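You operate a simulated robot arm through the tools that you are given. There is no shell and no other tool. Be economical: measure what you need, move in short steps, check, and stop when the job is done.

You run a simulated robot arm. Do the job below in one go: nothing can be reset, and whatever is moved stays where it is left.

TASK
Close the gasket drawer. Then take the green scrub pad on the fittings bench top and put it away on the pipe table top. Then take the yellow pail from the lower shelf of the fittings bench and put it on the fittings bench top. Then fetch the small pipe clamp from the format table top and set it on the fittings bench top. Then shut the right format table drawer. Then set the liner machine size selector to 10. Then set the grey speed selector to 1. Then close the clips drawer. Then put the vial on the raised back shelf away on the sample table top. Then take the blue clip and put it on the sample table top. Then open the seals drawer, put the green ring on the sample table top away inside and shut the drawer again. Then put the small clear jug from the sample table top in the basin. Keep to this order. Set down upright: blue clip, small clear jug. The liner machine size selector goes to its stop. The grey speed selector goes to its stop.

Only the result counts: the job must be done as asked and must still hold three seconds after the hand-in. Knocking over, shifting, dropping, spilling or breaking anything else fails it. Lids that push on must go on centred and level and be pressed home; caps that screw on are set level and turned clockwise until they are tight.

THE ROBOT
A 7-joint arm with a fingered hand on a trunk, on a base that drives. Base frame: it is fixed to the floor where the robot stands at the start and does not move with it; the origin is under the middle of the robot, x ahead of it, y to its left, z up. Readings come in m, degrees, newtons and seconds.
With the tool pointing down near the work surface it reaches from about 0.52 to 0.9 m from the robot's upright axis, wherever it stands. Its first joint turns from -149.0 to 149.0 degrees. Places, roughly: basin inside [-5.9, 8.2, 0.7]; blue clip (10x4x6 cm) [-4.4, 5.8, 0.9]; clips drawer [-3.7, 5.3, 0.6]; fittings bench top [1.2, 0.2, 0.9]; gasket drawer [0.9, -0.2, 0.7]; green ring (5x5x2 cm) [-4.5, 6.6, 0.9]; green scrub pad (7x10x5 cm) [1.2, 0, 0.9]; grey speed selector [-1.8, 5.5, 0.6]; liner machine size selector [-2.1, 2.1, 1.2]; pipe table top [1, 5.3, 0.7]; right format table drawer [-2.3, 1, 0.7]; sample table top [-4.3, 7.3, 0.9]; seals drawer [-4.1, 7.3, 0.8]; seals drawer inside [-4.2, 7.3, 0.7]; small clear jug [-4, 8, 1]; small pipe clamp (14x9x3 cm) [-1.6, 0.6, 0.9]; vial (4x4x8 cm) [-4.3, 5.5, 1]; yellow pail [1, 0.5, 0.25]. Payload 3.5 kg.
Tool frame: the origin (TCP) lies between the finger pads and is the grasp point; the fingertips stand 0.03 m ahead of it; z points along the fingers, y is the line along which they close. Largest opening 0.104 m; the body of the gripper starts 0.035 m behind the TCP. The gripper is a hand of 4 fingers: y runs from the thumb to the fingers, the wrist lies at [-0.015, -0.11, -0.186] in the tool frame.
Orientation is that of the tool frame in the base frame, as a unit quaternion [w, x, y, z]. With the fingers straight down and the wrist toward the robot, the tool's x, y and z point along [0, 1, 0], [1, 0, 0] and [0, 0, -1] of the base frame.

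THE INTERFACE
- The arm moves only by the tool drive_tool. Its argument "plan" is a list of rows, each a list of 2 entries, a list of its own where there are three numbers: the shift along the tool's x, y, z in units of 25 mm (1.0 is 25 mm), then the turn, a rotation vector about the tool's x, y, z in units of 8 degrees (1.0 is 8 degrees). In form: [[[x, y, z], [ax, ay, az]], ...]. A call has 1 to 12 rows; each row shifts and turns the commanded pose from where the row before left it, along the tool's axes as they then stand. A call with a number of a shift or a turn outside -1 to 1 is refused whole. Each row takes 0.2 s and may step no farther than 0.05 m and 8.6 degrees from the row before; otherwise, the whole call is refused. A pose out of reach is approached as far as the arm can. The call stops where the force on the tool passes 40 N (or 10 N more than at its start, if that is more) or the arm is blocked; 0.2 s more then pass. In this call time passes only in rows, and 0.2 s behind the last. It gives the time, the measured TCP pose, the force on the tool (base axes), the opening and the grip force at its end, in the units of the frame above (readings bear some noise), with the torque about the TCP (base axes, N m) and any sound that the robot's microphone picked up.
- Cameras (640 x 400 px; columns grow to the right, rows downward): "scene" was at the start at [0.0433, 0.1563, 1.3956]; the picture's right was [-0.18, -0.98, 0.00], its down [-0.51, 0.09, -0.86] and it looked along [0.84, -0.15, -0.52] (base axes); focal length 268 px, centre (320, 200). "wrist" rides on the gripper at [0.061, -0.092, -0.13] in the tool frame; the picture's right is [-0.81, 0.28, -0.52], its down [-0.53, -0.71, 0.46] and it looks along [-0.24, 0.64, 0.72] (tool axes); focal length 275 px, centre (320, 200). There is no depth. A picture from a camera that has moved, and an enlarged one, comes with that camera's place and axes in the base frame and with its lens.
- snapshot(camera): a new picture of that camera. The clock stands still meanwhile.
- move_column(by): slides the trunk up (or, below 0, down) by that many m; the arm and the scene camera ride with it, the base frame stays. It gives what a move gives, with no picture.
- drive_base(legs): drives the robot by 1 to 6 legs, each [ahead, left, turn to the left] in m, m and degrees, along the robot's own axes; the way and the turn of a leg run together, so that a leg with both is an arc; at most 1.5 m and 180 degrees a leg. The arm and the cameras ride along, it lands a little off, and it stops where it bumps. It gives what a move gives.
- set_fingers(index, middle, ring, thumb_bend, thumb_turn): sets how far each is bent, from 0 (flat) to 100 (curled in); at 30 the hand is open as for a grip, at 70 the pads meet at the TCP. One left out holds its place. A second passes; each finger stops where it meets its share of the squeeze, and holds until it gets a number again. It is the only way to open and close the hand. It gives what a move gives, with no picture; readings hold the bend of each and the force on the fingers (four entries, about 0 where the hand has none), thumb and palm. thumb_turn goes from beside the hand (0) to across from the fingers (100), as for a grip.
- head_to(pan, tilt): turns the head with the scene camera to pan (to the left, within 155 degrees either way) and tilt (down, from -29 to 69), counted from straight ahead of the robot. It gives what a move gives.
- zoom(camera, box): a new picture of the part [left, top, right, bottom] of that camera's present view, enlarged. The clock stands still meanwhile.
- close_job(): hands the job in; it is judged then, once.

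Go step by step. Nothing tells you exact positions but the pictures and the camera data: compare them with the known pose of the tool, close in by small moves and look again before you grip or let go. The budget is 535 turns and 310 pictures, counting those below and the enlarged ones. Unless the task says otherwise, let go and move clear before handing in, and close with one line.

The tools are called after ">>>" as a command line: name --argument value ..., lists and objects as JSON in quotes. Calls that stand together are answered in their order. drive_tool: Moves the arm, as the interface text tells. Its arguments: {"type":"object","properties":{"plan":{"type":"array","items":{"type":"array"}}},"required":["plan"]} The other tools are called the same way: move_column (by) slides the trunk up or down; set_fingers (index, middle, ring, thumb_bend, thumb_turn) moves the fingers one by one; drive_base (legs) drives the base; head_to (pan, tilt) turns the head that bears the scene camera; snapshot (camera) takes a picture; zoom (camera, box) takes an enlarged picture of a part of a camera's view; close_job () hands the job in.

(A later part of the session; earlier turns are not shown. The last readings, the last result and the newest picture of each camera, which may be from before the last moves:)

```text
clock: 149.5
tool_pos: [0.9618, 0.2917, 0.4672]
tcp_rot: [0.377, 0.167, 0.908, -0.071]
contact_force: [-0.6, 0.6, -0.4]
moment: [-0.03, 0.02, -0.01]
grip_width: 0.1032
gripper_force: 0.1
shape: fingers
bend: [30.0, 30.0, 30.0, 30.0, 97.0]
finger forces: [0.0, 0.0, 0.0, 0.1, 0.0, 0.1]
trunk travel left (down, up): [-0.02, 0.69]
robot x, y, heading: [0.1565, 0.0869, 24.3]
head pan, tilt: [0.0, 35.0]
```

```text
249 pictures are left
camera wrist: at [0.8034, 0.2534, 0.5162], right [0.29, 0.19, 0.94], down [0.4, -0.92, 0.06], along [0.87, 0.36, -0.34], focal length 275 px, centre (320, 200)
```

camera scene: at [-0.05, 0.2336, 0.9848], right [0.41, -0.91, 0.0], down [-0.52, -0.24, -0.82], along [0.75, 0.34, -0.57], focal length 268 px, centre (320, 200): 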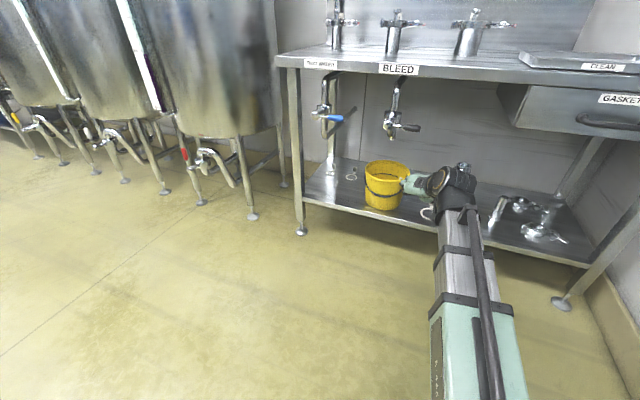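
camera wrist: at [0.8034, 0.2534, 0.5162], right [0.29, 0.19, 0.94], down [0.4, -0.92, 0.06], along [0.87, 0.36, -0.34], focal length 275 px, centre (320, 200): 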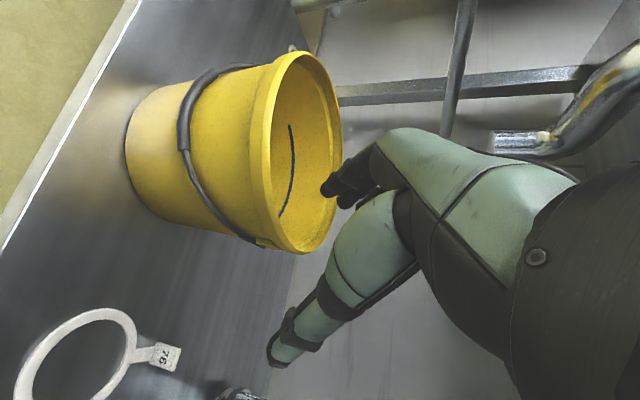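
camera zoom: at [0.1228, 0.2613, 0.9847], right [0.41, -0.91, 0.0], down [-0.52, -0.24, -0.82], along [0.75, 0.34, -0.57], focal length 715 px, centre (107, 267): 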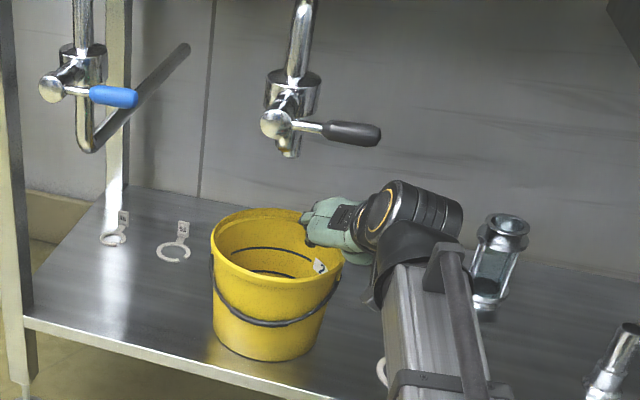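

The fingers hover just above the rim, thumb outside. I'll finish the sideways move and descend over the wall.

>>> drive_tool --plan '[[[-0.71, 0.95, 0.71], [0, 0, 0]], [[0.5, 0, 0.5], [0, 0, 0]], [[0.5, 0, 0.5], [0, 0, 0]]]'

>>> snapshot --camera "wrist"

>>> zoom --camera "scene" --box '[300, 100, 500, 250]'

```text
clock: 150.3
tool_pos: [0.9945, 0.3052, 0.4304]
tcp_rot: [0.376, 0.167, 0.909, -0.071]
contact_force: [0.3, 0.4, 1.2]
moment: [-0.02, -0.02, 0.01]
grip_width: 0.1032
gripper_force: 0.1
shape: fingers
bend: [30.0, 30.0, 30.0, 30.0, 97.0]
finger forces: [0.0, 0.1, 0.0, 0.1, 0.0, 0.0]
trunk travel left (down, up): [-0.02, 0.69]
robot x, y, heading: [0.1541, 0.0871, 24.5]
head pan, tilt: [0.0, 35.0]
```

```text
248 pictures are left
camera wrist: at [0.8354, 0.2684, 0.4793], right [0.29, 0.19, 0.94], down [0.4, -0.92, 0.06], along [0.87, 0.36, -0.34], focal length 275 px, centre (320, 200)
```

wrist: 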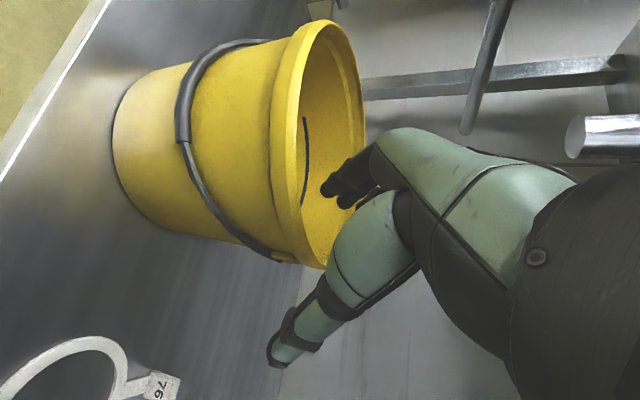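

```text
2.67 times, centred on (400, 175) of scene
camera zoom: at [0.1228, 0.2613, 0.9847], right [0.41, -0.91, 0.0], down [-0.52, -0.24, -0.82], along [0.75, 0.34, -0.57], focal length 715 px, centre (107, 267)
```

zoom: 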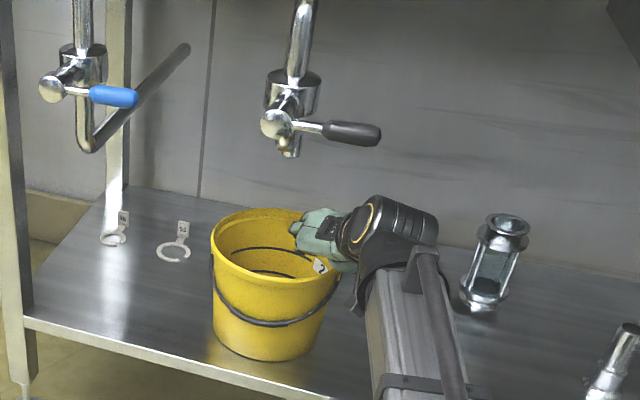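

>>> drive_tool --plan '[[[0.2, 0, 0.2], [0, 0, 0]], [[0.2, 0, 0.2], [0, 0, 0]]]'

>>> set_fingers --index 70 --middle 70 --ring 70 --thumb_bend 60

>>> snapshot --camera "wrist"

>>> zoom --camera "scene" --box '[300, 100, 500, 250]'

```text
clock: 150.9
tool_pos: [0.992, 0.3062, 0.4174]
tcp_rot: [0.376, 0.166, 0.909, -0.072]
contact_force: [0.3, -0.7, 0.4]
moment: [0.01, -0.05, 0.01]
grip_width: 0.1028
gripper_force: 0.1
shape: fingers
bend: [30.0, 30.0, 30.0, 30.0, 97.0]
finger forces: [0.0, 0.1, 0.1, 0.0, 0.1, 0.1]
trunk travel left (down, up): [-0.02, 0.69]
robot x, y, heading: [0.1533, 0.0885, 24.4]
head pan, tilt: [0.0, 35.0]
```

```text
clock: 151.9
tool_pos: [0.9924, 0.3065, 0.417]
tcp_rot: [0.376, 0.167, 0.909, -0.07]
contact_force: [0.4, 0.3, -0.1]
moment: [0.03, 0.0, 0.0]
grip_width: 0.0143
gripper_force: 0.0
shape: fingers
bend: [70.0, 70.0, 70.0, 60.0, 97.0]
finger forces: [0.1, 0.0, 0.0, 0.1, 0.0, 0.0]
trunk travel left (down, up): [-0.02, 0.69]
robot x, y, heading: [0.1546, 0.0877, 24.3]
head pan, tilt: [0.0, 35.0]
```

```text
246 pictures are left
camera wrist: at [0.8334, 0.2681, 0.4654], right [0.29, 0.19, 0.94], down [0.4, -0.92, 0.06], along [0.87, 0.36, -0.34], focal length 275 px, centre (320, 200)
```

wrist: 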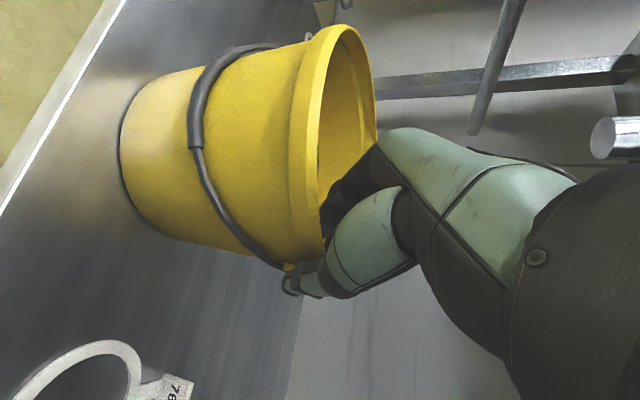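

```text
2.67 times, centred on (400, 175) of scene
camera zoom: at [0.1229, 0.2613, 0.9847], right [0.41, -0.91, 0.0], down [-0.52, -0.24, -0.82], along [0.75, 0.34, -0.57], focal length 715 px, centre (107, 267)
```

zoom: 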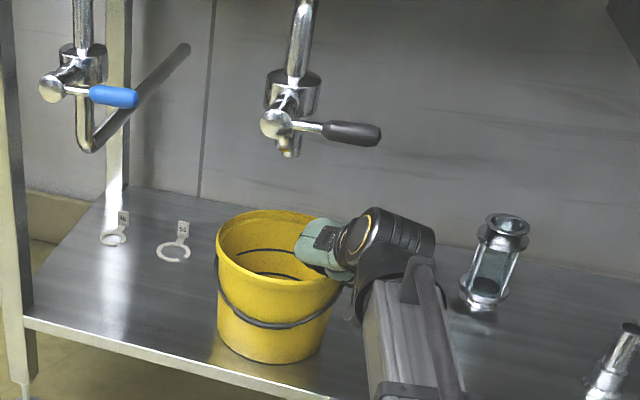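

No contact yet; the wall is thin. I'll close further.

>>> set_fingers --index 85 --middle 85 --ring 85 --thumb_bend 80

>>> snapshot --camera "wrist"

```text
clock: 152.9
tool_pos: [0.993, 0.307, 0.4164]
tcp_rot: [0.376, 0.167, 0.909, -0.071]
contact_force: [0.0, 0.3, 0.0]
moment: [-0.1, 0.04, 0.01]
grip_width: 0.0053
gripper_force: 14.7
shape: fingers
bend: [83.0, 85.0, 85.0, 70.0, 97.0]
finger forces: [14.3, 0.0, 0.1, 0.1, 14.5, 0.1]
trunk travel left (down, up): [-0.02, 0.69]
robot x, y, heading: [0.1514, 0.0862, 24.1]
head pan, tilt: [0.0, 35.0]
```

```text
244 pictures are left
camera wrist: at [0.8334, 0.2681, 0.4653], right [0.29, 0.19, 0.94], down [0.4, -0.92, 0.06], along [0.87, 0.36, -0.34], focal length 275 px, centre (320, 200)
```

wrist: 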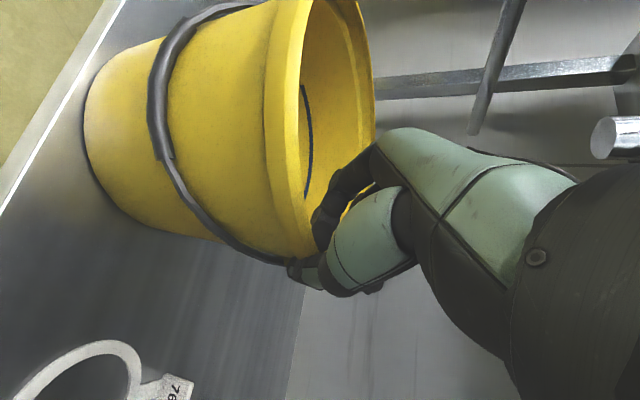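

>>> zoom --camera "wrist" --box '[240, 160, 440, 310]'

>>> zoom --camera "scene" --box '[340, 140, 460, 230]'

```text
2.67 times, centred on (340, 235) of wrist
camera zoom: at [0.8334, 0.2681, 0.4653], right [0.29, 0.19, 0.94], down [0.4, -0.92, 0.06], along [0.87, 0.36, -0.34], focal length 734 px, centre (267, 107)
```

zoom: 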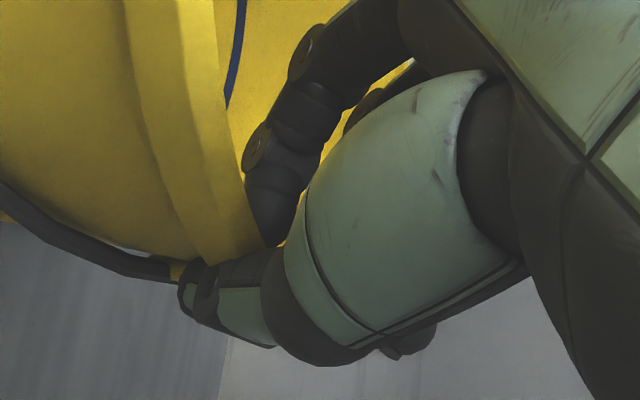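

```text
4.44 times, centred on (400, 185) of scene
camera zoom: at [0.1229, 0.2613, 0.9847], right [0.41, -0.91, 0.0], down [-0.52, -0.24, -0.82], along [0.75, 0.34, -0.57], focal length 1192 px, centre (-36, 267)
```

zoom: 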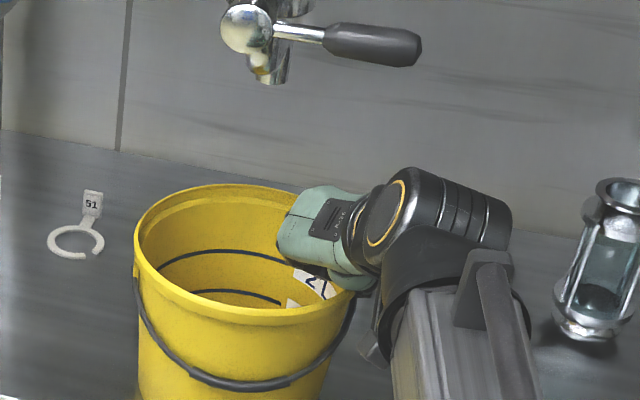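

The fingers over-curled and pulled the pail toward the thumb. I'll open up again and re-centre before gripping.

>>> set_fingers --index 45 --middle 45 --ring 45 --thumb_bend 45

>>> snapshot --camera "wrist"

>>> snapshot --camera "scene"

```text
clock: 153.9
tool_pos: [0.9924, 0.3067, 0.4152]
tcp_rot: [0.375, 0.166, 0.909, -0.071]
contact_force: [0.0, 0.2, 0.6]
moment: [0.01, 0.0, 0.0]
grip_width: 0.0645
gripper_force: 0.0
shape: fingers
bend: [45.0, 45.0, 45.0, 45.0, 97.0]
finger forces: [0.1, 0.0, 0.1, 0.1, 0.0, 0.0]
trunk travel left (down, up): [-0.02, 0.69]
robot x, y, heading: [0.1512, 0.0876, 24.2]
head pan, tilt: [0.0, 35.0]
```

```text
241 pictures are left
camera wrist: at [0.8333, 0.2684, 0.4649], right [0.29, 0.19, 0.94], down [0.4, -0.92, 0.06], along [0.87, 0.36, -0.34], focal length 275 px, centre (320, 200)
```

wrist: 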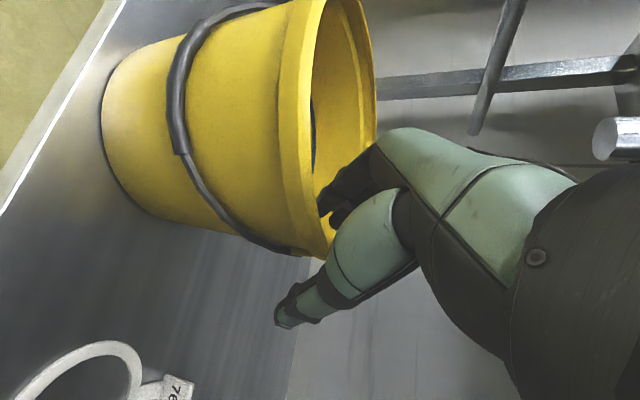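

```text
240 pictures are left
camera scene: at [0.1229, 0.2614, 0.9846], right [0.41, -0.91, 0.0], down [-0.52, -0.24, -0.82], along [0.75, 0.34, -0.57], focal length 268 px, centre (320, 200)
```

scene: 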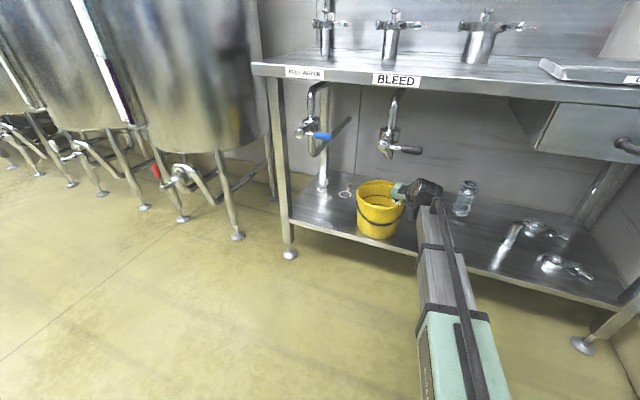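

>>> zoom --camera "scene" --box '[340, 150, 460, 240]'

>>> zoom --camera "wrist" --box '[240, 160, 440, 340]'

```text
4.44 times, centred on (400, 195) of scene
camera zoom: at [0.1229, 0.2614, 0.9846], right [0.41, -0.91, 0.0], down [-0.52, -0.24, -0.82], along [0.75, 0.34, -0.57], focal length 1192 px, centre (-36, 222)
```

zoom: 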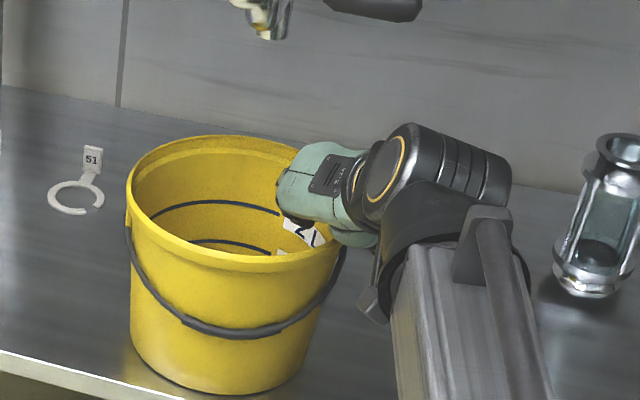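

```text
2.22 times, centred on (340, 250) of wrist
camera zoom: at [0.8333, 0.2684, 0.4649], right [0.29, 0.19, 0.94], down [0.4, -0.92, 0.06], along [0.87, 0.36, -0.34], focal length 612 px, centre (276, 89)
```

zoom: 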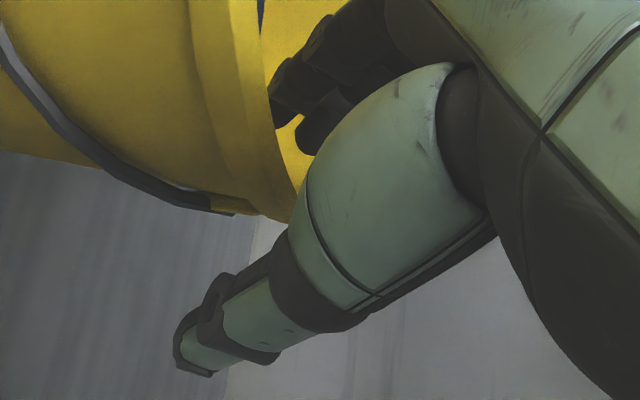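

Rim centre is now about (0.99, 0.40). I'll shift back along the wall to where the hand squares up with it, and go slightly deeper.

>>> drive_tool --plan '[[[0.5, -0.2, -0.5], [0, 0, 0]], [[0.5, -0.2, -0.5], [0, 0, 0]], [[0.2, 0, 0.2], [0, 0, 0]], [[0.2, 0, 0.2], [0, 0, 0]]]'

>>> zoom --camera "wrist" --box '[240, 160, 440, 340]'

```text
clock: 154.9
tool_pos: [0.9571, 0.3101, 0.4023]
tcp_rot: [0.375, 0.167, 0.909, -0.07]
contact_force: [0.1, -0.6, -0.1]
moment: [0.03, -0.02, 0.05]
grip_width: 0.0646
gripper_force: 0.1
shape: fingers
bend: [45.0, 45.0, 45.0, 45.0, 97.0]
finger forces: [0.1, 0.1, 0.1, 0.0, 0.0, 0.1]
trunk travel left (down, up): [-0.02, 0.69]
robot x, y, heading: [0.1522, 0.0869, 24.6]
head pan, tilt: [0.0, 35.0]
```

```text
2.22 times, centred on (340, 250) of wrist
camera zoom: at [0.7978, 0.2713, 0.4514], right [0.29, 0.19, 0.94], down [0.4, -0.92, 0.06], along [0.87, 0.36, -0.34], focal length 612 px, centre (276, 89)
```

zoom: 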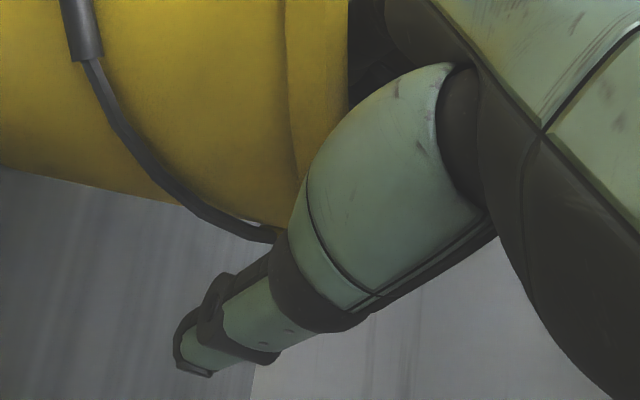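

>>> drive_tool --plan '[[[0.2, 0, 0.2], [0, 0, 0]], [[0.15, 0, 0.15], [0, 0, 0]]]'

>>> set_fingers --index 60 --middle 60 --ring 60 --thumb_bend 60

>>> set_fingers --index 70 --middle 70 --ring 70 --thumb_bend 70

>>> snapshot --camera "wrist"

```text
clock: 155.5
tool_pos: [0.9569, 0.3099, 0.3922]
tcp_rot: [0.376, 0.167, 0.909, -0.071]
contact_force: [-0.1, 0.7, 3.2]
moment: [0.13, 0.15, 0.01]
grip_width: 0.0645
gripper_force: 1.7
shape: fingers
bend: [45.0, 45.0, 45.0, 45.0, 97.0]
finger forces: [3.0, 0.0, 0.0, 0.0, 0.1, 0.0]
trunk travel left (down, up): [-0.02, 0.69]
robot x, y, heading: [0.1558, 0.0853, 24.2]
head pan, tilt: [0.0, 35.0]
```

```text
clock: 156.5
tool_pos: [0.9568, 0.3107, 0.3918]
tcp_rot: [0.376, 0.167, 0.908, -0.072]
contact_force: [0.3, 0.4, 1.5]
moment: [0.04, 0.04, -0.07]
grip_width: 0.0267
gripper_force: 1.3
shape: fingers
bend: [60.0, 60.0, 60.0, 60.0, 97.0]
finger forces: [1.4, 0.0, 0.0, 0.1, 0.1, 0.0]
trunk travel left (down, up): [-0.02, 0.69]
robot x, y, heading: [0.1543, 0.0855, 24.3]
head pan, tilt: [0.0, 35.0]
```

```text
clock: 157.5
tool_pos: [0.9573, 0.3109, 0.3913]
tcp_rot: [0.376, 0.167, 0.909, -0.07]
contact_force: [-0.8, -1.2, 0.2]
moment: [-0.02, 0.08, 0.0]
grip_width: 0.0042
gripper_force: 2.3
shape: fingers
bend: [70.0, 69.0, 69.0, 68.0, 97.0]
finger forces: [1.1, 0.8, 1.0, 0.0, 2.0, 0.0]
trunk travel left (down, up): [-0.02, 0.69]
robot x, y, heading: [0.1515, 0.0852, 24.1]
head pan, tilt: [0.0, 35.0]
```

```text
236 pictures are left
camera wrist: at [0.7982, 0.2714, 0.4398], right [0.29, 0.19, 0.94], down [0.4, -0.92, 0.06], along [0.87, 0.36, -0.34], focal length 275 px, centre (320, 200)
```

wrist: 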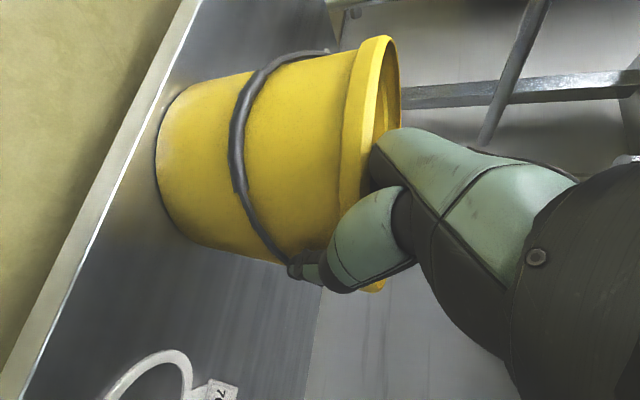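

Now all three fingers and the thumb share the wall, 4 mm thick. I'll squeeze harder.

>>> set_fingers --index 85 --middle 85 --ring 85 --thumb_bend 90

>>> drive_tool --plan '[[[-0.15, 0, -0.15], [0, 0, 0]], [[-0.2, 0, -0.2], [0, 0, 0]], [[-0.2, 0, -0.2], [0, 0, 0]]]'

>>> snapshot --camera "wrist"

>>> zoom --camera "scene" --box '[300, 80, 480, 240]'

```text
clock: 158.5
tool_pos: [0.958, 0.3108, 0.3904]
tcp_rot: [0.376, 0.167, 0.908, -0.071]
contact_force: [-0.1, 0.1, -1.2]
moment: [-0.11, 0.14, -0.02]
grip_width: 0.0037
gripper_force: 26.7
shape: fingers
bend: [83.0, 85.0, 85.0, 74.0, 92.0]
finger forces: [17.4, 8.4, 0.0, 0.0, 26.3, 1.1]
trunk travel left (down, up): [-0.02, 0.69]
robot x, y, heading: [0.1557, 0.086, 24.4]
head pan, tilt: [0.0, 35.0]
```

```text
clock: 159.3
tool_pos: [0.9568, 0.3106, 0.41]
tcp_rot: [0.375, 0.167, 0.909, -0.07]
contact_force: [0.1, -0.5, -1.9]
moment: [-0.08, 0.08, -0.02]
grip_width: 0.0038
gripper_force: 26.3
shape: fingers
bend: [83.0, 85.0, 85.0, 74.0, 92.0]
finger forces: [17.4, 8.3, 0.0, 0.0, 26.3, 1.2]
trunk travel left (down, up): [-0.02, 0.69]
robot x, y, heading: [0.1559, 0.0876, 24.7]
head pan, tilt: [0.0, 35.0]
```

```text
235 pictures are left
camera wrist: at [0.7974, 0.2714, 0.4588], right [0.29, 0.19, 0.94], down [0.4, -0.92, 0.06], along [0.87, 0.36, -0.34], focal length 275 px, centre (320, 200)
```

wrist: 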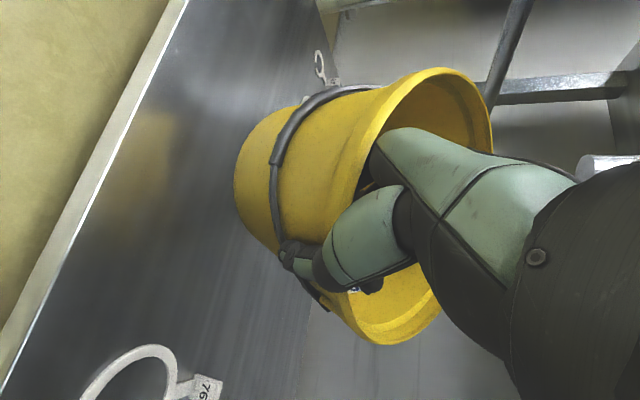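

```text
2.50 times, centred on (390, 160) of scene
camera zoom: at [0.123, 0.2614, 0.9847], right [0.41, -0.91, 0.0], down [-0.52, -0.24, -0.82], along [0.75, 0.34, -0.57], focal length 670 px, centre (145, 300)
```

zoom: 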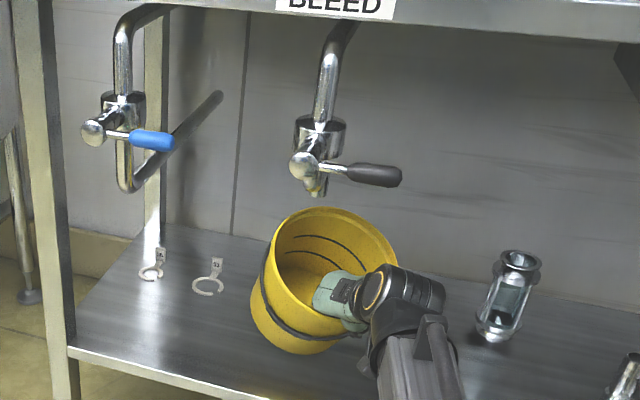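

The pail pivoted about the pinch, tilting about 35°, but it is light (about 2 N) and held at 26 N. I'll raise it slightly and turn the hand about its closing axis to level the pail.

>>> drive_tool --plan '[[[-0.4, 0, -0.4], [0, 0, 0]], [[-0.4, 0, -0.4], [0, 0, 0]], [[0, 0, 0], [0, -0.8, 0]], [[0, 0, 0], [0, -0.8, 0]], [[0, 0, 0], [0, -0.8, 0]], [[0, 0, 0], [0, -0.8, 0]]]'

>>> snapshot --camera "wrist"

>>> zoom --camera "scene" --box '[300, 80, 480, 240]'

```text
clock: 160.7
tool_pos: [0.9577, 0.3091, 0.4378]
tcp_rot: [0.569, 0.146, 0.803, -0.105]
contact_force: [0.1, 0.2, -1.2]
moment: [-0.12, 0.13, -0.02]
grip_width: 0.0039
gripper_force: 26.8
shape: fingers
bend: [83.0, 85.0, 85.0, 74.0, 92.0]
finger forces: [17.5, 8.2, 0.1, 0.0, 26.5, 1.8]
trunk travel left (down, up): [-0.02, 0.69]
robot x, y, heading: [0.1576, 0.0856, 24.3]
head pan, tilt: [0.0, 35.0]
```

```text
233 pictures are left
camera wrist: at [0.7908, 0.2733, 0.4237], right [-0.11, 0.34, 0.93], down [0.31, -0.88, 0.36], along [0.94, 0.33, -0.01], focal length 275 px, centre (320, 200)
```

wrist: 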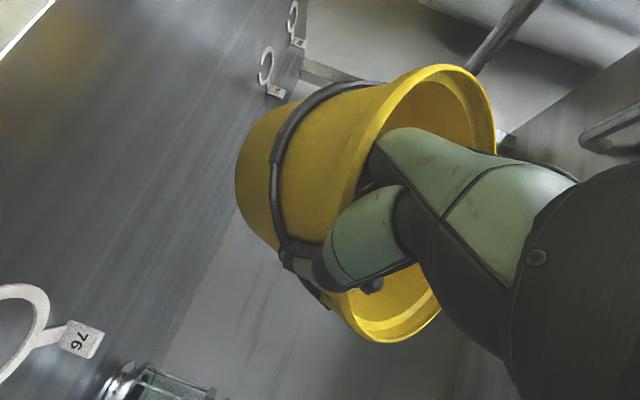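

```text
2.50 times, centred on (390, 160) of scene
camera zoom: at [0.123, 0.2613, 0.9847], right [0.41, -0.91, 0.0], down [-0.52, -0.24, -0.82], along [0.75, 0.34, -0.57], focal length 670 px, centre (145, 300)
```

zoom: 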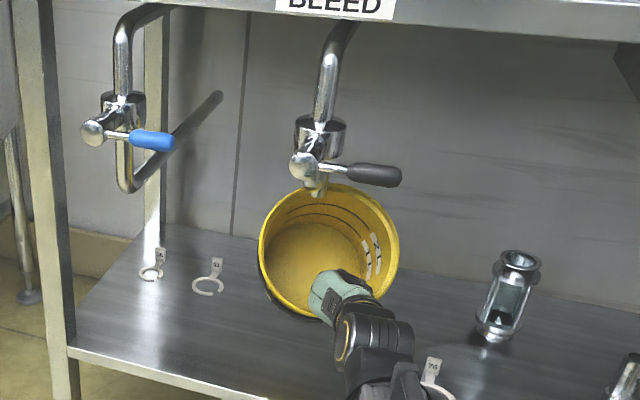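

That turned it the wrong way (opening now faces me), but it shows the pail is empty inside. I'll raise a little, back out from under the bench, then rotate the other way.

>>> move_column --by 0.04

>>> drive_base --legs '[[-0.4, 0, 0]]'

>>> drive_tool --plan '[[[0, 0, 0], [0, 0.9, 0]], [[0, 0, 0], [0, 0.9, 0]], [[0, 0, 0], [0, 0.9, 0]], [[0, 0, 0], [0, 0.9, 0]], [[0, 0, 0], [0, 0.9, 0]], [[0, 0, 0], [0, 0.9, 0]]]'

>>> snapshot --camera "scene"

>>> snapshot --camera "wrist"

```text
clock: 161.5
tool_pos: [0.9569, 0.3089, 0.4777]
tcp_rot: [0.568, 0.147, 0.803, -0.106]
contact_force: [-0.1, -0.5, -0.5]
moment: [-0.08, 0.14, 0.02]
grip_width: 0.004
gripper_force: 26.9
shape: fingers
bend: [83.0, 85.0, 85.0, 74.0, 92.0]
finger forces: [17.4, 8.1, 0.1, 0.0, 26.5, 1.8]
trunk travel left (down, up): [-0.06, 0.65]
robot x, y, heading: [0.1508, 0.0844, 24.1]
head pan, tilt: [0.0, 35.0]
```

```text
clock: 164.0
tool_pos: [0.5841, 0.136, 0.478]
tcp_rot: [0.568, 0.15, 0.802, -0.108]
contact_force: [-0.1, -1.1, -1.1]
moment: [-0.14, 0.11, -0.03]
grip_width: 0.0041
gripper_force: 26.8
shape: fingers
bend: [83.0, 85.0, 85.0, 74.0, 92.0]
finger forces: [17.5, 8.1, 0.0, 0.0, 26.6, 1.7]
trunk travel left (down, up): [-0.06, 0.65]
robot x, y, heading: [-0.2192, -0.0817, 23.9]
head pan, tilt: [0.0, 35.0]
```

```text
clock: 165.4
tool_pos: [0.5844, 0.1352, 0.4773]
tcp_rot: [0.232, 0.18, 0.955, -0.046]
contact_force: [-0.6, 0.6, -2.7]
moment: [-0.09, 0.1, -0.02]
grip_width: 0.004
gripper_force: 26.4
shape: fingers
bend: [84.0, 85.0, 85.0, 74.0, 92.0]
finger forces: [18.1, 6.6, 0.1, 0.0, 27.0, 1.9]
trunk travel left (down, up): [-0.06, 0.65]
robot x, y, heading: [-0.2199, -0.081, 24.1]
head pan, tilt: [0.0, 35.0]
```

```text
231 pictures are left
camera scene: at [-0.2495, 0.0941, 1.0247], right [0.41, -0.91, 0.0], down [-0.52, -0.23, -0.82], along [0.75, 0.33, -0.57], focal length 268 px, centre (320, 200)
```

scene: 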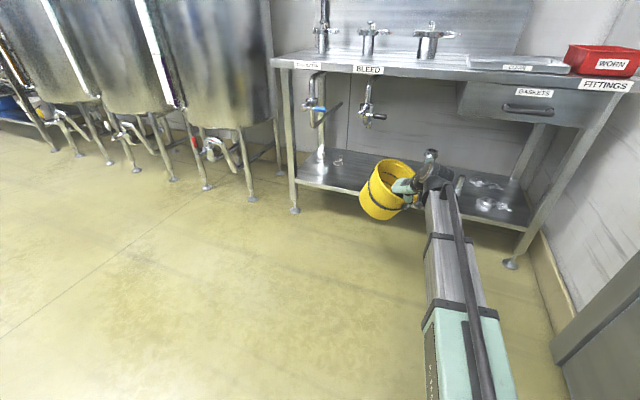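

```text
230 pictures are left
camera wrist: at [0.4455, 0.0909, 0.565], right [0.55, 0.08, 0.83], down [0.38, -0.91, -0.16], along [0.74, 0.4, -0.53], focal length 275 px, centre (320, 200)
```

wrist: 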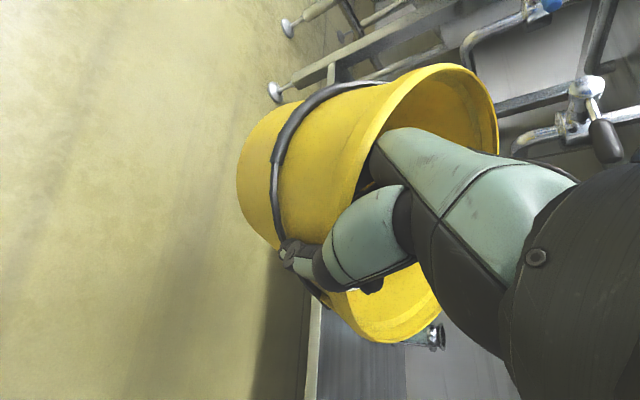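

>>> zoom --camera "scene" --box '[320, 120, 480, 240]'

```text
3.33 times, centred on (400, 180) of scene
camera zoom: at [-0.2495, 0.0941, 1.0247], right [0.41, -0.91, 0.0], down [-0.52, -0.23, -0.82], along [0.75, 0.33, -0.57], focal length 894 px, centre (53, 267)
```

zoom: 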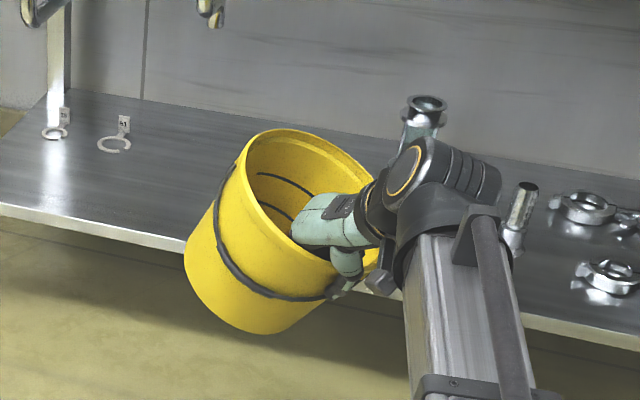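

The pail now leans about 24° to the right. I'll turn the hand to level it.

>>> drive_tool --plan '[[[0, 0, 0], [0.87, 0.03, -0.45]], [[0, 0, 0], [0.87, 0.03, -0.45]], [[0, 0, 0], [0.87, 0.03, -0.45]]]'

>>> zoom --camera "scene" --box '[320, 120, 480, 240]'

>>> snapshot --camera "wrist"

```text
clock: 166.2
tool_pos: [0.5855, 0.1349, 0.4769]
tcp_rot: [0.184, 0.129, 0.945, -0.239]
contact_force: [-0.3, -1.0, -1.8]
moment: [-0.07, 0.12, 0.01]
grip_width: 0.0043
gripper_force: 27.2
shape: fingers
bend: [84.0, 85.0, 85.0, 74.0, 92.0]
finger forces: [19.2, 6.6, 0.0, 0.0, 27.4, 1.6]
trunk travel left (down, up): [-0.06, 0.65]
robot x, y, heading: [-0.2188, -0.0802, 24.1]
head pan, tilt: [0.0, 35.0]
```

```text
3.33 times, centred on (400, 180) of scene
camera zoom: at [-0.2494, 0.0939, 1.0247], right [0.41, -0.91, 0.0], down [-0.52, -0.23, -0.82], along [0.75, 0.33, -0.57], focal length 894 px, centre (53, 267)
```

zoom: 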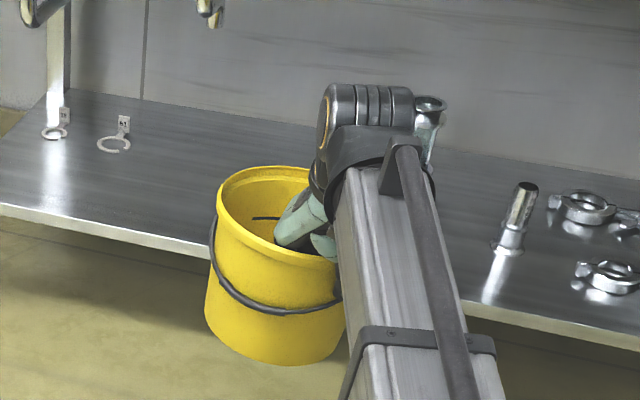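

```text
227 pictures are left
camera wrist: at [0.4625, 0.1301, 0.5955], right [0.67, 0.37, 0.64], down [0.37, -0.92, 0.13], along [0.64, 0.15, -0.75], focal length 275 px, centre (320, 200)
```

wrist: 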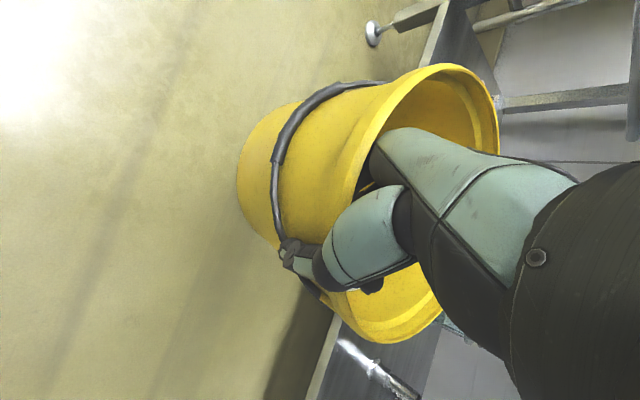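

The pail is close to level. I'll raise it above bench height and study the bench for a free spot.

>>> move_column --by 0.4

>>> move_column --by 0.23

>>> snapshot --camera "scene"

```text
clock: 170.1
tool_pos: [0.5852, 0.1361, 0.8774]
tcp_rot: [0.184, 0.129, 0.945, -0.238]
contact_force: [-0.1, 0.5, -1.3]
moment: [-0.11, 0.1, 0.03]
grip_width: 0.0041
gripper_force: 27.7
shape: fingers
bend: [84.0, 85.0, 85.0, 74.0, 92.0]
finger forces: [19.2, 6.5, 0.1, 0.0, 27.1, 1.6]
trunk travel left (down, up): [-0.46, 0.25]
robot x, y, heading: [-0.218, -0.0811, 24.0]
head pan, tilt: [0.0, 35.0]
```

```text
clock: 172.5
tool_pos: [0.5853, 0.135, 1.1072]
tcp_rot: [0.184, 0.129, 0.945, -0.238]
contact_force: [0.4, 0.4, -2.1]
moment: [-0.11, 0.09, 0.0]
grip_width: 0.0041
gripper_force: 27.7
shape: fingers
bend: [84.0, 85.0, 85.0, 74.0, 92.0]
finger forces: [19.3, 6.5, 0.0, 0.0, 27.3, 1.7]
trunk travel left (down, up): [-0.69, 0.02]
robot x, y, heading: [-0.2214, -0.0789, 23.8]
head pan, tilt: [0.0, 35.0]
```

```text
226 pictures are left
camera scene: at [-0.2493, 0.0941, 1.6547], right [0.41, -0.91, 0.0], down [-0.52, -0.23, -0.82], along [0.75, 0.33, -0.57], focal length 268 px, centre (320, 200)
```

scene: 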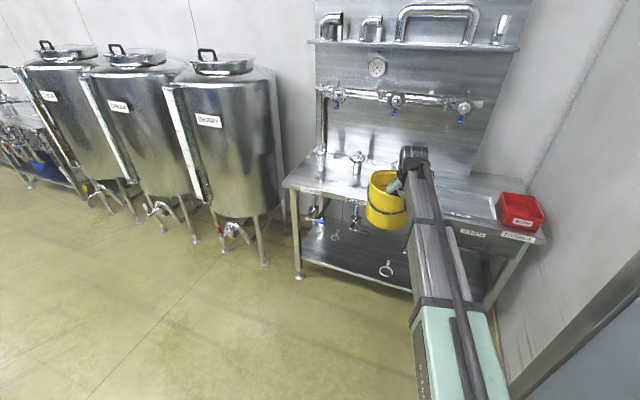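

>>> zoom --camera "scene" --box '[270, 110, 550, 290]'

```text
2.22 times, centred on (410, 200) of scene
camera zoom: at [-0.2493, 0.0941, 1.6547], right [0.41, -0.91, 0.0], down [-0.52, -0.23, -0.82], along [0.75, 0.33, -0.57], focal length 596 px, centre (120, 200)
```

zoom: 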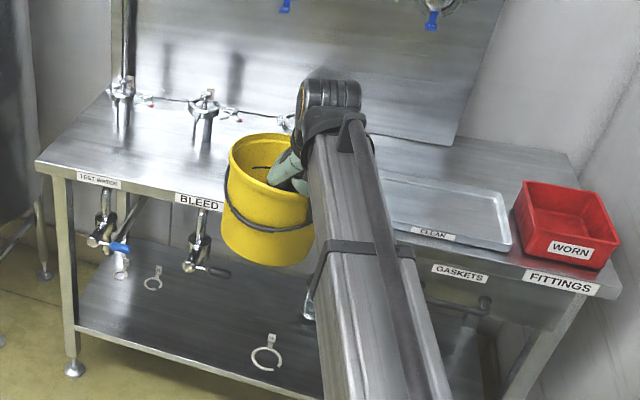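

>>> drive_base --legs '[[0.27, 0, 0]]'

>>> zoom --camera "scene" --box '[240, 110, 480, 290]'

>>> snapshot --camera "wrist"

```text
clock: 174.4
tool_pos: [0.8292, 0.24, 1.1063]
tcp_rot: [0.184, 0.13, 0.945, -0.239]
contact_force: [0.8, -0.1, -1.3]
moment: [-0.12, 0.12, -0.03]
grip_width: 0.004
gripper_force: 27.2
shape: fingers
bend: [84.0, 85.0, 85.0, 74.0, 92.0]
finger forces: [19.2, 6.5, 0.0, 0.0, 27.3, 1.7]
trunk travel left (down, up): [-0.69, 0.02]
robot x, y, heading: [0.0234, 0.0262, 23.8]
head pan, tilt: [0.0, 35.0]
```

```text
2.22 times, centred on (360, 200) of scene
camera zoom: at [-0.0048, 0.202, 1.6547], right [0.4, -0.92, 0.0], down [-0.53, -0.23, -0.82], along [0.75, 0.33, -0.57], focal length 596 px, centre (231, 200)
```

zoom: 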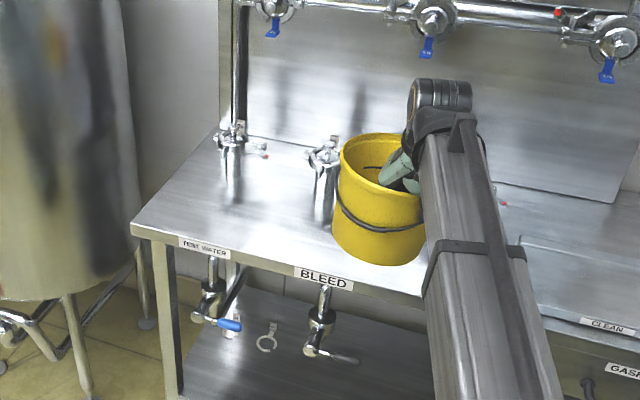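

```text
223 pictures are left
camera wrist: at [0.7068, 0.2356, 1.2247], right [0.67, 0.36, 0.64], down [0.37, -0.92, 0.13], along [0.64, 0.15, -0.75], focal length 275 px, centre (320, 200)
```

wrist: 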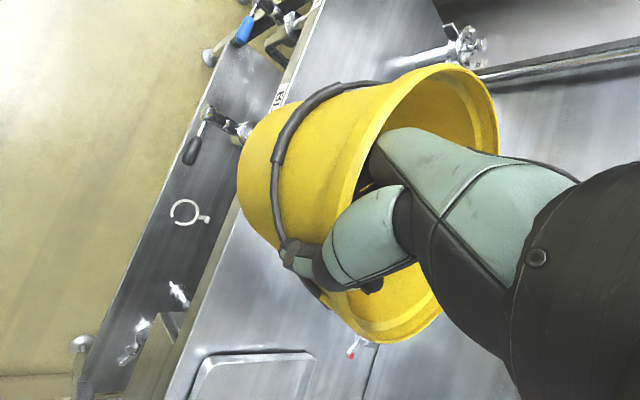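

I'll correct the last of the lean and move the final few centimetres forward.

>>> drive_tool --plan '[[[0, 0, 0], [0.475, -0.4, -0.04]], [[0, 0, 0], [0.475, -0.4, -0.04]]]'

>>> drive_base --legs '[[0.07, 0, 0]]'

>>> zoom --camera "scene" --box '[260, 120, 440, 260]'

>>> snapshot --camera "wrist"

```text
clock: 175.0
tool_pos: [0.8287, 0.2394, 1.1075]
tcp_rot: [0.226, 0.123, 0.916, -0.309]
contact_force: [-0.6, 0.2, -1.4]
moment: [-0.09, 0.07, -0.01]
grip_width: 0.004
gripper_force: 27.8
shape: fingers
bend: [84.0, 85.0, 85.0, 74.0, 92.0]
finger forces: [19.4, 6.7, 0.0, 0.1, 27.3, 1.6]
trunk travel left (down, up): [-0.69, 0.02]
robot x, y, heading: [0.0254, 0.0249, 23.6]
head pan, tilt: [0.0, 35.0]
```

```text
clock: 176.0
tool_pos: [0.8937, 0.2679, 1.107]
tcp_rot: [0.226, 0.123, 0.916, -0.309]
contact_force: [0.4, 0.1, -1.4]
moment: [-0.07, 0.15, -0.02]
grip_width: 0.0043
gripper_force: 27.0
shape: fingers
bend: [84.0, 85.0, 85.0, 74.0, 92.0]
finger forces: [19.5, 6.8, 0.1, 0.1, 27.3, 1.6]
trunk travel left (down, up): [-0.69, 0.02]
robot x, y, heading: [0.0861, 0.0509, 23.7]
head pan, tilt: [0.0, 35.0]
```

```text
2.86 times, centred on (350, 190) of scene
camera zoom: at [0.0594, 0.2303, 1.6546], right [0.4, -0.92, 0.0], down [-0.53, -0.23, -0.82], along [0.75, 0.33, -0.57], focal length 766 px, centre (234, 229)
```

zoom: 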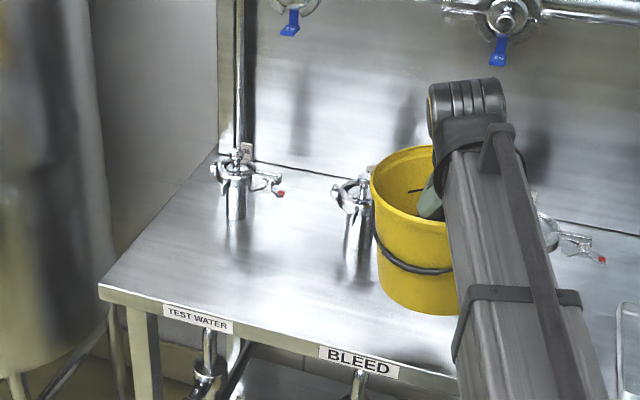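

```text
221 pictures are left
camera wrist: at [0.7634, 0.2817, 1.2149], right [0.63, 0.47, 0.62], down [0.36, -0.88, 0.3], along [0.69, 0.03, -0.72], focal length 275 px, centre (320, 200)
```

wrist: 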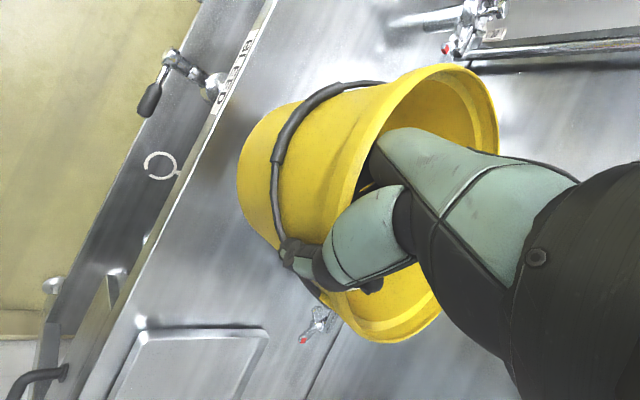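

Axes computed from the wrist view say the pail is upright within about 5°. I'll nudge 2 cm further in and lower.

>>> drive_base --legs '[[0.02, -0.005, 0]]'

>>> move_column --by -0.06

>>> snapshot --camera "wrist"

>>> zoom --camera "scene" --box '[260, 120, 440, 260]'

```text
clock: 176.8
tool_pos: [0.916, 0.2713, 1.1068]
tcp_rot: [0.227, 0.122, 0.916, -0.309]
contact_force: [0.8, 0.2, -2.5]
moment: [-0.08, 0.1, -0.02]
grip_width: 0.0041
gripper_force: 27.3
shape: fingers
bend: [84.0, 85.0, 85.0, 74.0, 92.0]
finger forces: [19.5, 6.8, 0.0, 0.1, 27.3, 1.6]
trunk travel left (down, up): [-0.69, 0.02]
robot x, y, heading: [0.1125, 0.0558, 23.7]
head pan, tilt: [0.0, 35.0]
```

```text
clock: 177.8
tool_pos: [0.9142, 0.2707, 1.0469]
tcp_rot: [0.227, 0.124, 0.915, -0.308]
contact_force: [0.2, 0.4, -1.3]
moment: [-0.11, 0.12, 0.01]
grip_width: 0.0039
gripper_force: 27.6
shape: fingers
bend: [84.0, 85.0, 85.0, 74.0, 92.0]
finger forces: [19.5, 6.9, 0.0, 0.0, 27.3, 1.6]
trunk travel left (down, up): [-0.63, 0.08]
robot x, y, heading: [0.1059, 0.0613, 23.6]
head pan, tilt: [0.0, 35.0]
```

```text
220 pictures are left
camera wrist: at [0.7828, 0.2842, 1.1557], right [0.63, 0.47, 0.62], down [0.35, -0.88, 0.3], along [0.69, 0.03, -0.72], focal length 275 px, centre (320, 200)
```

wrist: 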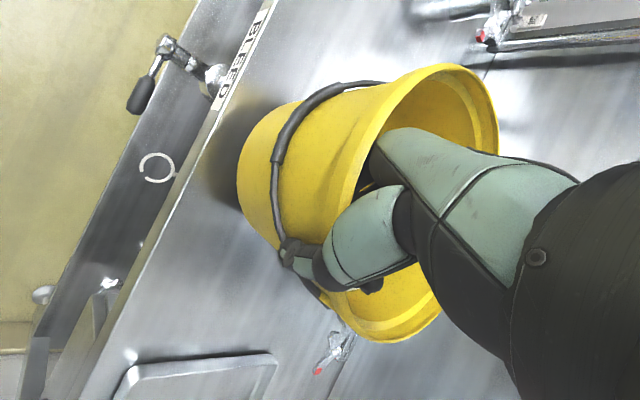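

```text
2.86 times, centred on (350, 190) of scene
camera zoom: at [0.0781, 0.2329, 1.5947], right [0.4, -0.92, 0.0], down [-0.53, -0.23, -0.82], along [0.75, 0.33, -0.57], focal length 766 px, centre (234, 229)
```

zoom: 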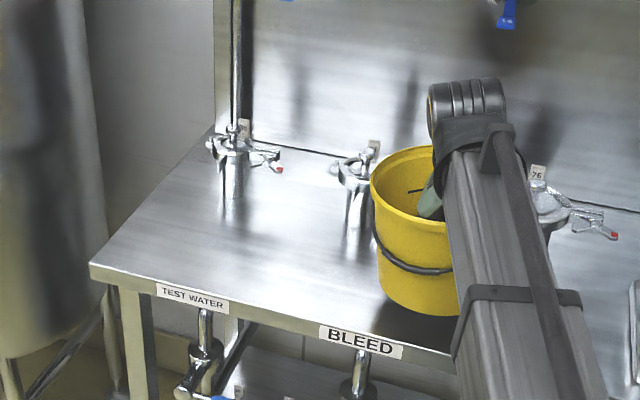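

>>> move_column --by -0.025

>>> snapshot --camera "wrist"

```text
clock: 178.5
tool_pos: [0.9129, 0.2711, 1.0215]
tcp_rot: [0.226, 0.123, 0.916, -0.309]
contact_force: [0.4, 0.1, -1.5]
moment: [-0.08, 0.09, -0.01]
grip_width: 0.0041
gripper_force: 27.6
shape: fingers
bend: [84.0, 85.0, 85.0, 74.0, 92.0]
finger forces: [19.5, 6.7, 0.0, 0.0, 27.3, 1.6]
trunk travel left (down, up): [-0.605, 0.105]
robot x, y, heading: [0.1078, 0.0596, 24.0]
head pan, tilt: [0.0, 35.0]
```

```text
218 pictures are left
camera wrist: at [0.7828, 0.2842, 1.1307], right [0.63, 0.47, 0.62], down [0.35, -0.88, 0.3], along [0.69, 0.03, -0.72], focal length 275 px, centre (320, 200)
```

wrist: 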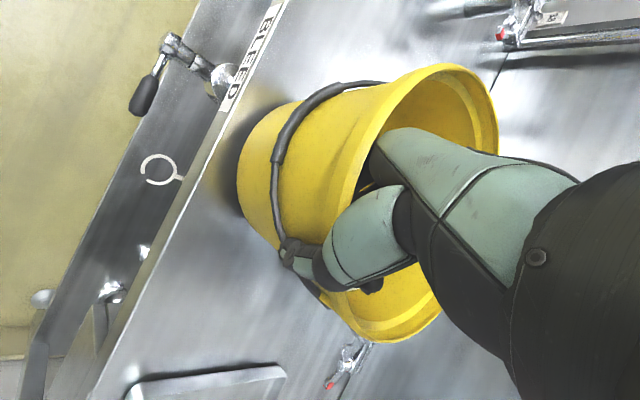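

>>> move_column --by -0.012

>>> move_column --by -0.01

>>> snapshot --camera "wrist"

```text
clock: 179.1
tool_pos: [0.9131, 0.27, 1.0114]
tcp_rot: [0.226, 0.124, 0.916, -0.308]
contact_force: [-0.1, 0.2, -1.7]
moment: [-0.06, 0.12, -0.02]
grip_width: 0.0042
gripper_force: 27.4
shape: fingers
bend: [84.0, 85.0, 85.0, 74.0, 92.0]
finger forces: [19.4, 6.8, 0.0, 0.0, 27.4, 1.6]
trunk travel left (down, up): [-0.593, 0.117]
robot x, y, heading: [0.1089, 0.0579, 23.6]
head pan, tilt: [0.0, 35.0]
```

```text
clock: 179.7
tool_pos: [0.9132, 0.2693, 1.0027]
tcp_rot: [0.227, 0.123, 0.916, -0.308]
contact_force: [0.5, -2.7, 8.0]
moment: [0.26, 0.16, 0.05]
grip_width: 0.0042
gripper_force: 30.3
shape: fingers
bend: [84.0, 85.0, 85.0, 74.0, 92.0]
finger forces: [23.8, 3.3, 0.1, 0.1, 29.2, 4.5]
trunk travel left (down, up): [-0.583, 0.127]
robot x, y, heading: [0.1086, 0.0585, 23.6]
head pan, tilt: [0.0, 35.0]
```

```text
217 pictures are left
camera wrist: at [0.7824, 0.2836, 1.1097], right [0.63, 0.47, 0.62], down [0.35, -0.88, 0.3], along [0.69, 0.03, -0.72], focal length 275 px, centre (320, 200)
```

wrist: 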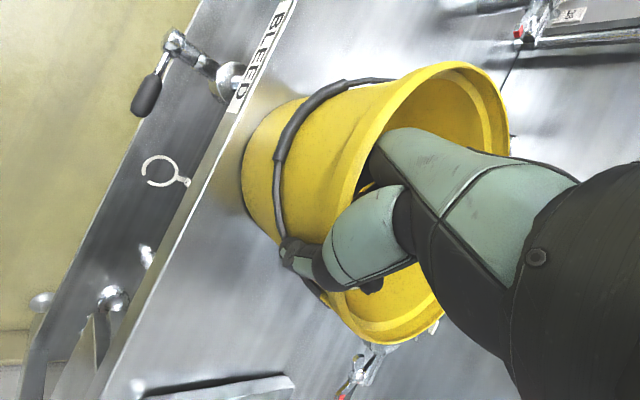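

Contact made and the pail sits on the bench, a few cm inside the edge. Opening the fingers, then lifting straight up.

>>> set_fingers --index 55 --middle 55 --ring 55 --thumb_bend 45

>>> snapshot --camera "wrist"

```text
clock: 180.7
tool_pos: [0.9136, 0.2705, 0.9997]
tcp_rot: [0.226, 0.124, 0.916, -0.308]
contact_force: [1.1, 0.0, 0.7]
moment: [0.04, 0.02, 0.0]
grip_width: 0.052
gripper_force: 0.9
shape: fingers
bend: [55.0, 55.0, 55.0, 45.0, 97.0]
finger forces: [0.0, 0.1, 0.0, 0.1, 0.1, 0.9]
trunk travel left (down, up): [-0.583, 0.127]
robot x, y, heading: [0.1086, 0.0562, 23.7]
head pan, tilt: [0.0, 35.0]
```

```text
216 pictures are left
camera wrist: at [0.7827, 0.2842, 1.1088], right [0.63, 0.47, 0.62], down [0.35, -0.88, 0.3], along [0.69, 0.03, -0.72], focal length 275 px, centre (320, 200)
```

wrist: 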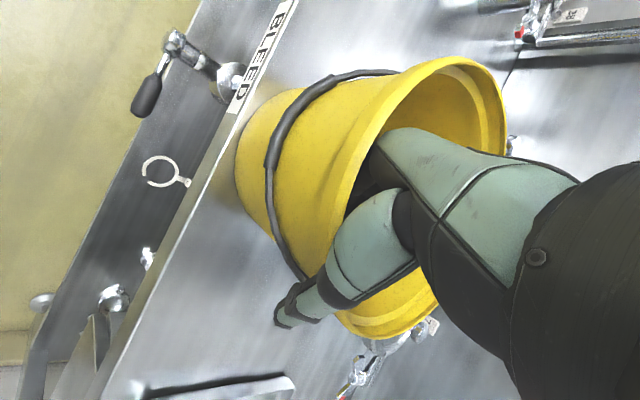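

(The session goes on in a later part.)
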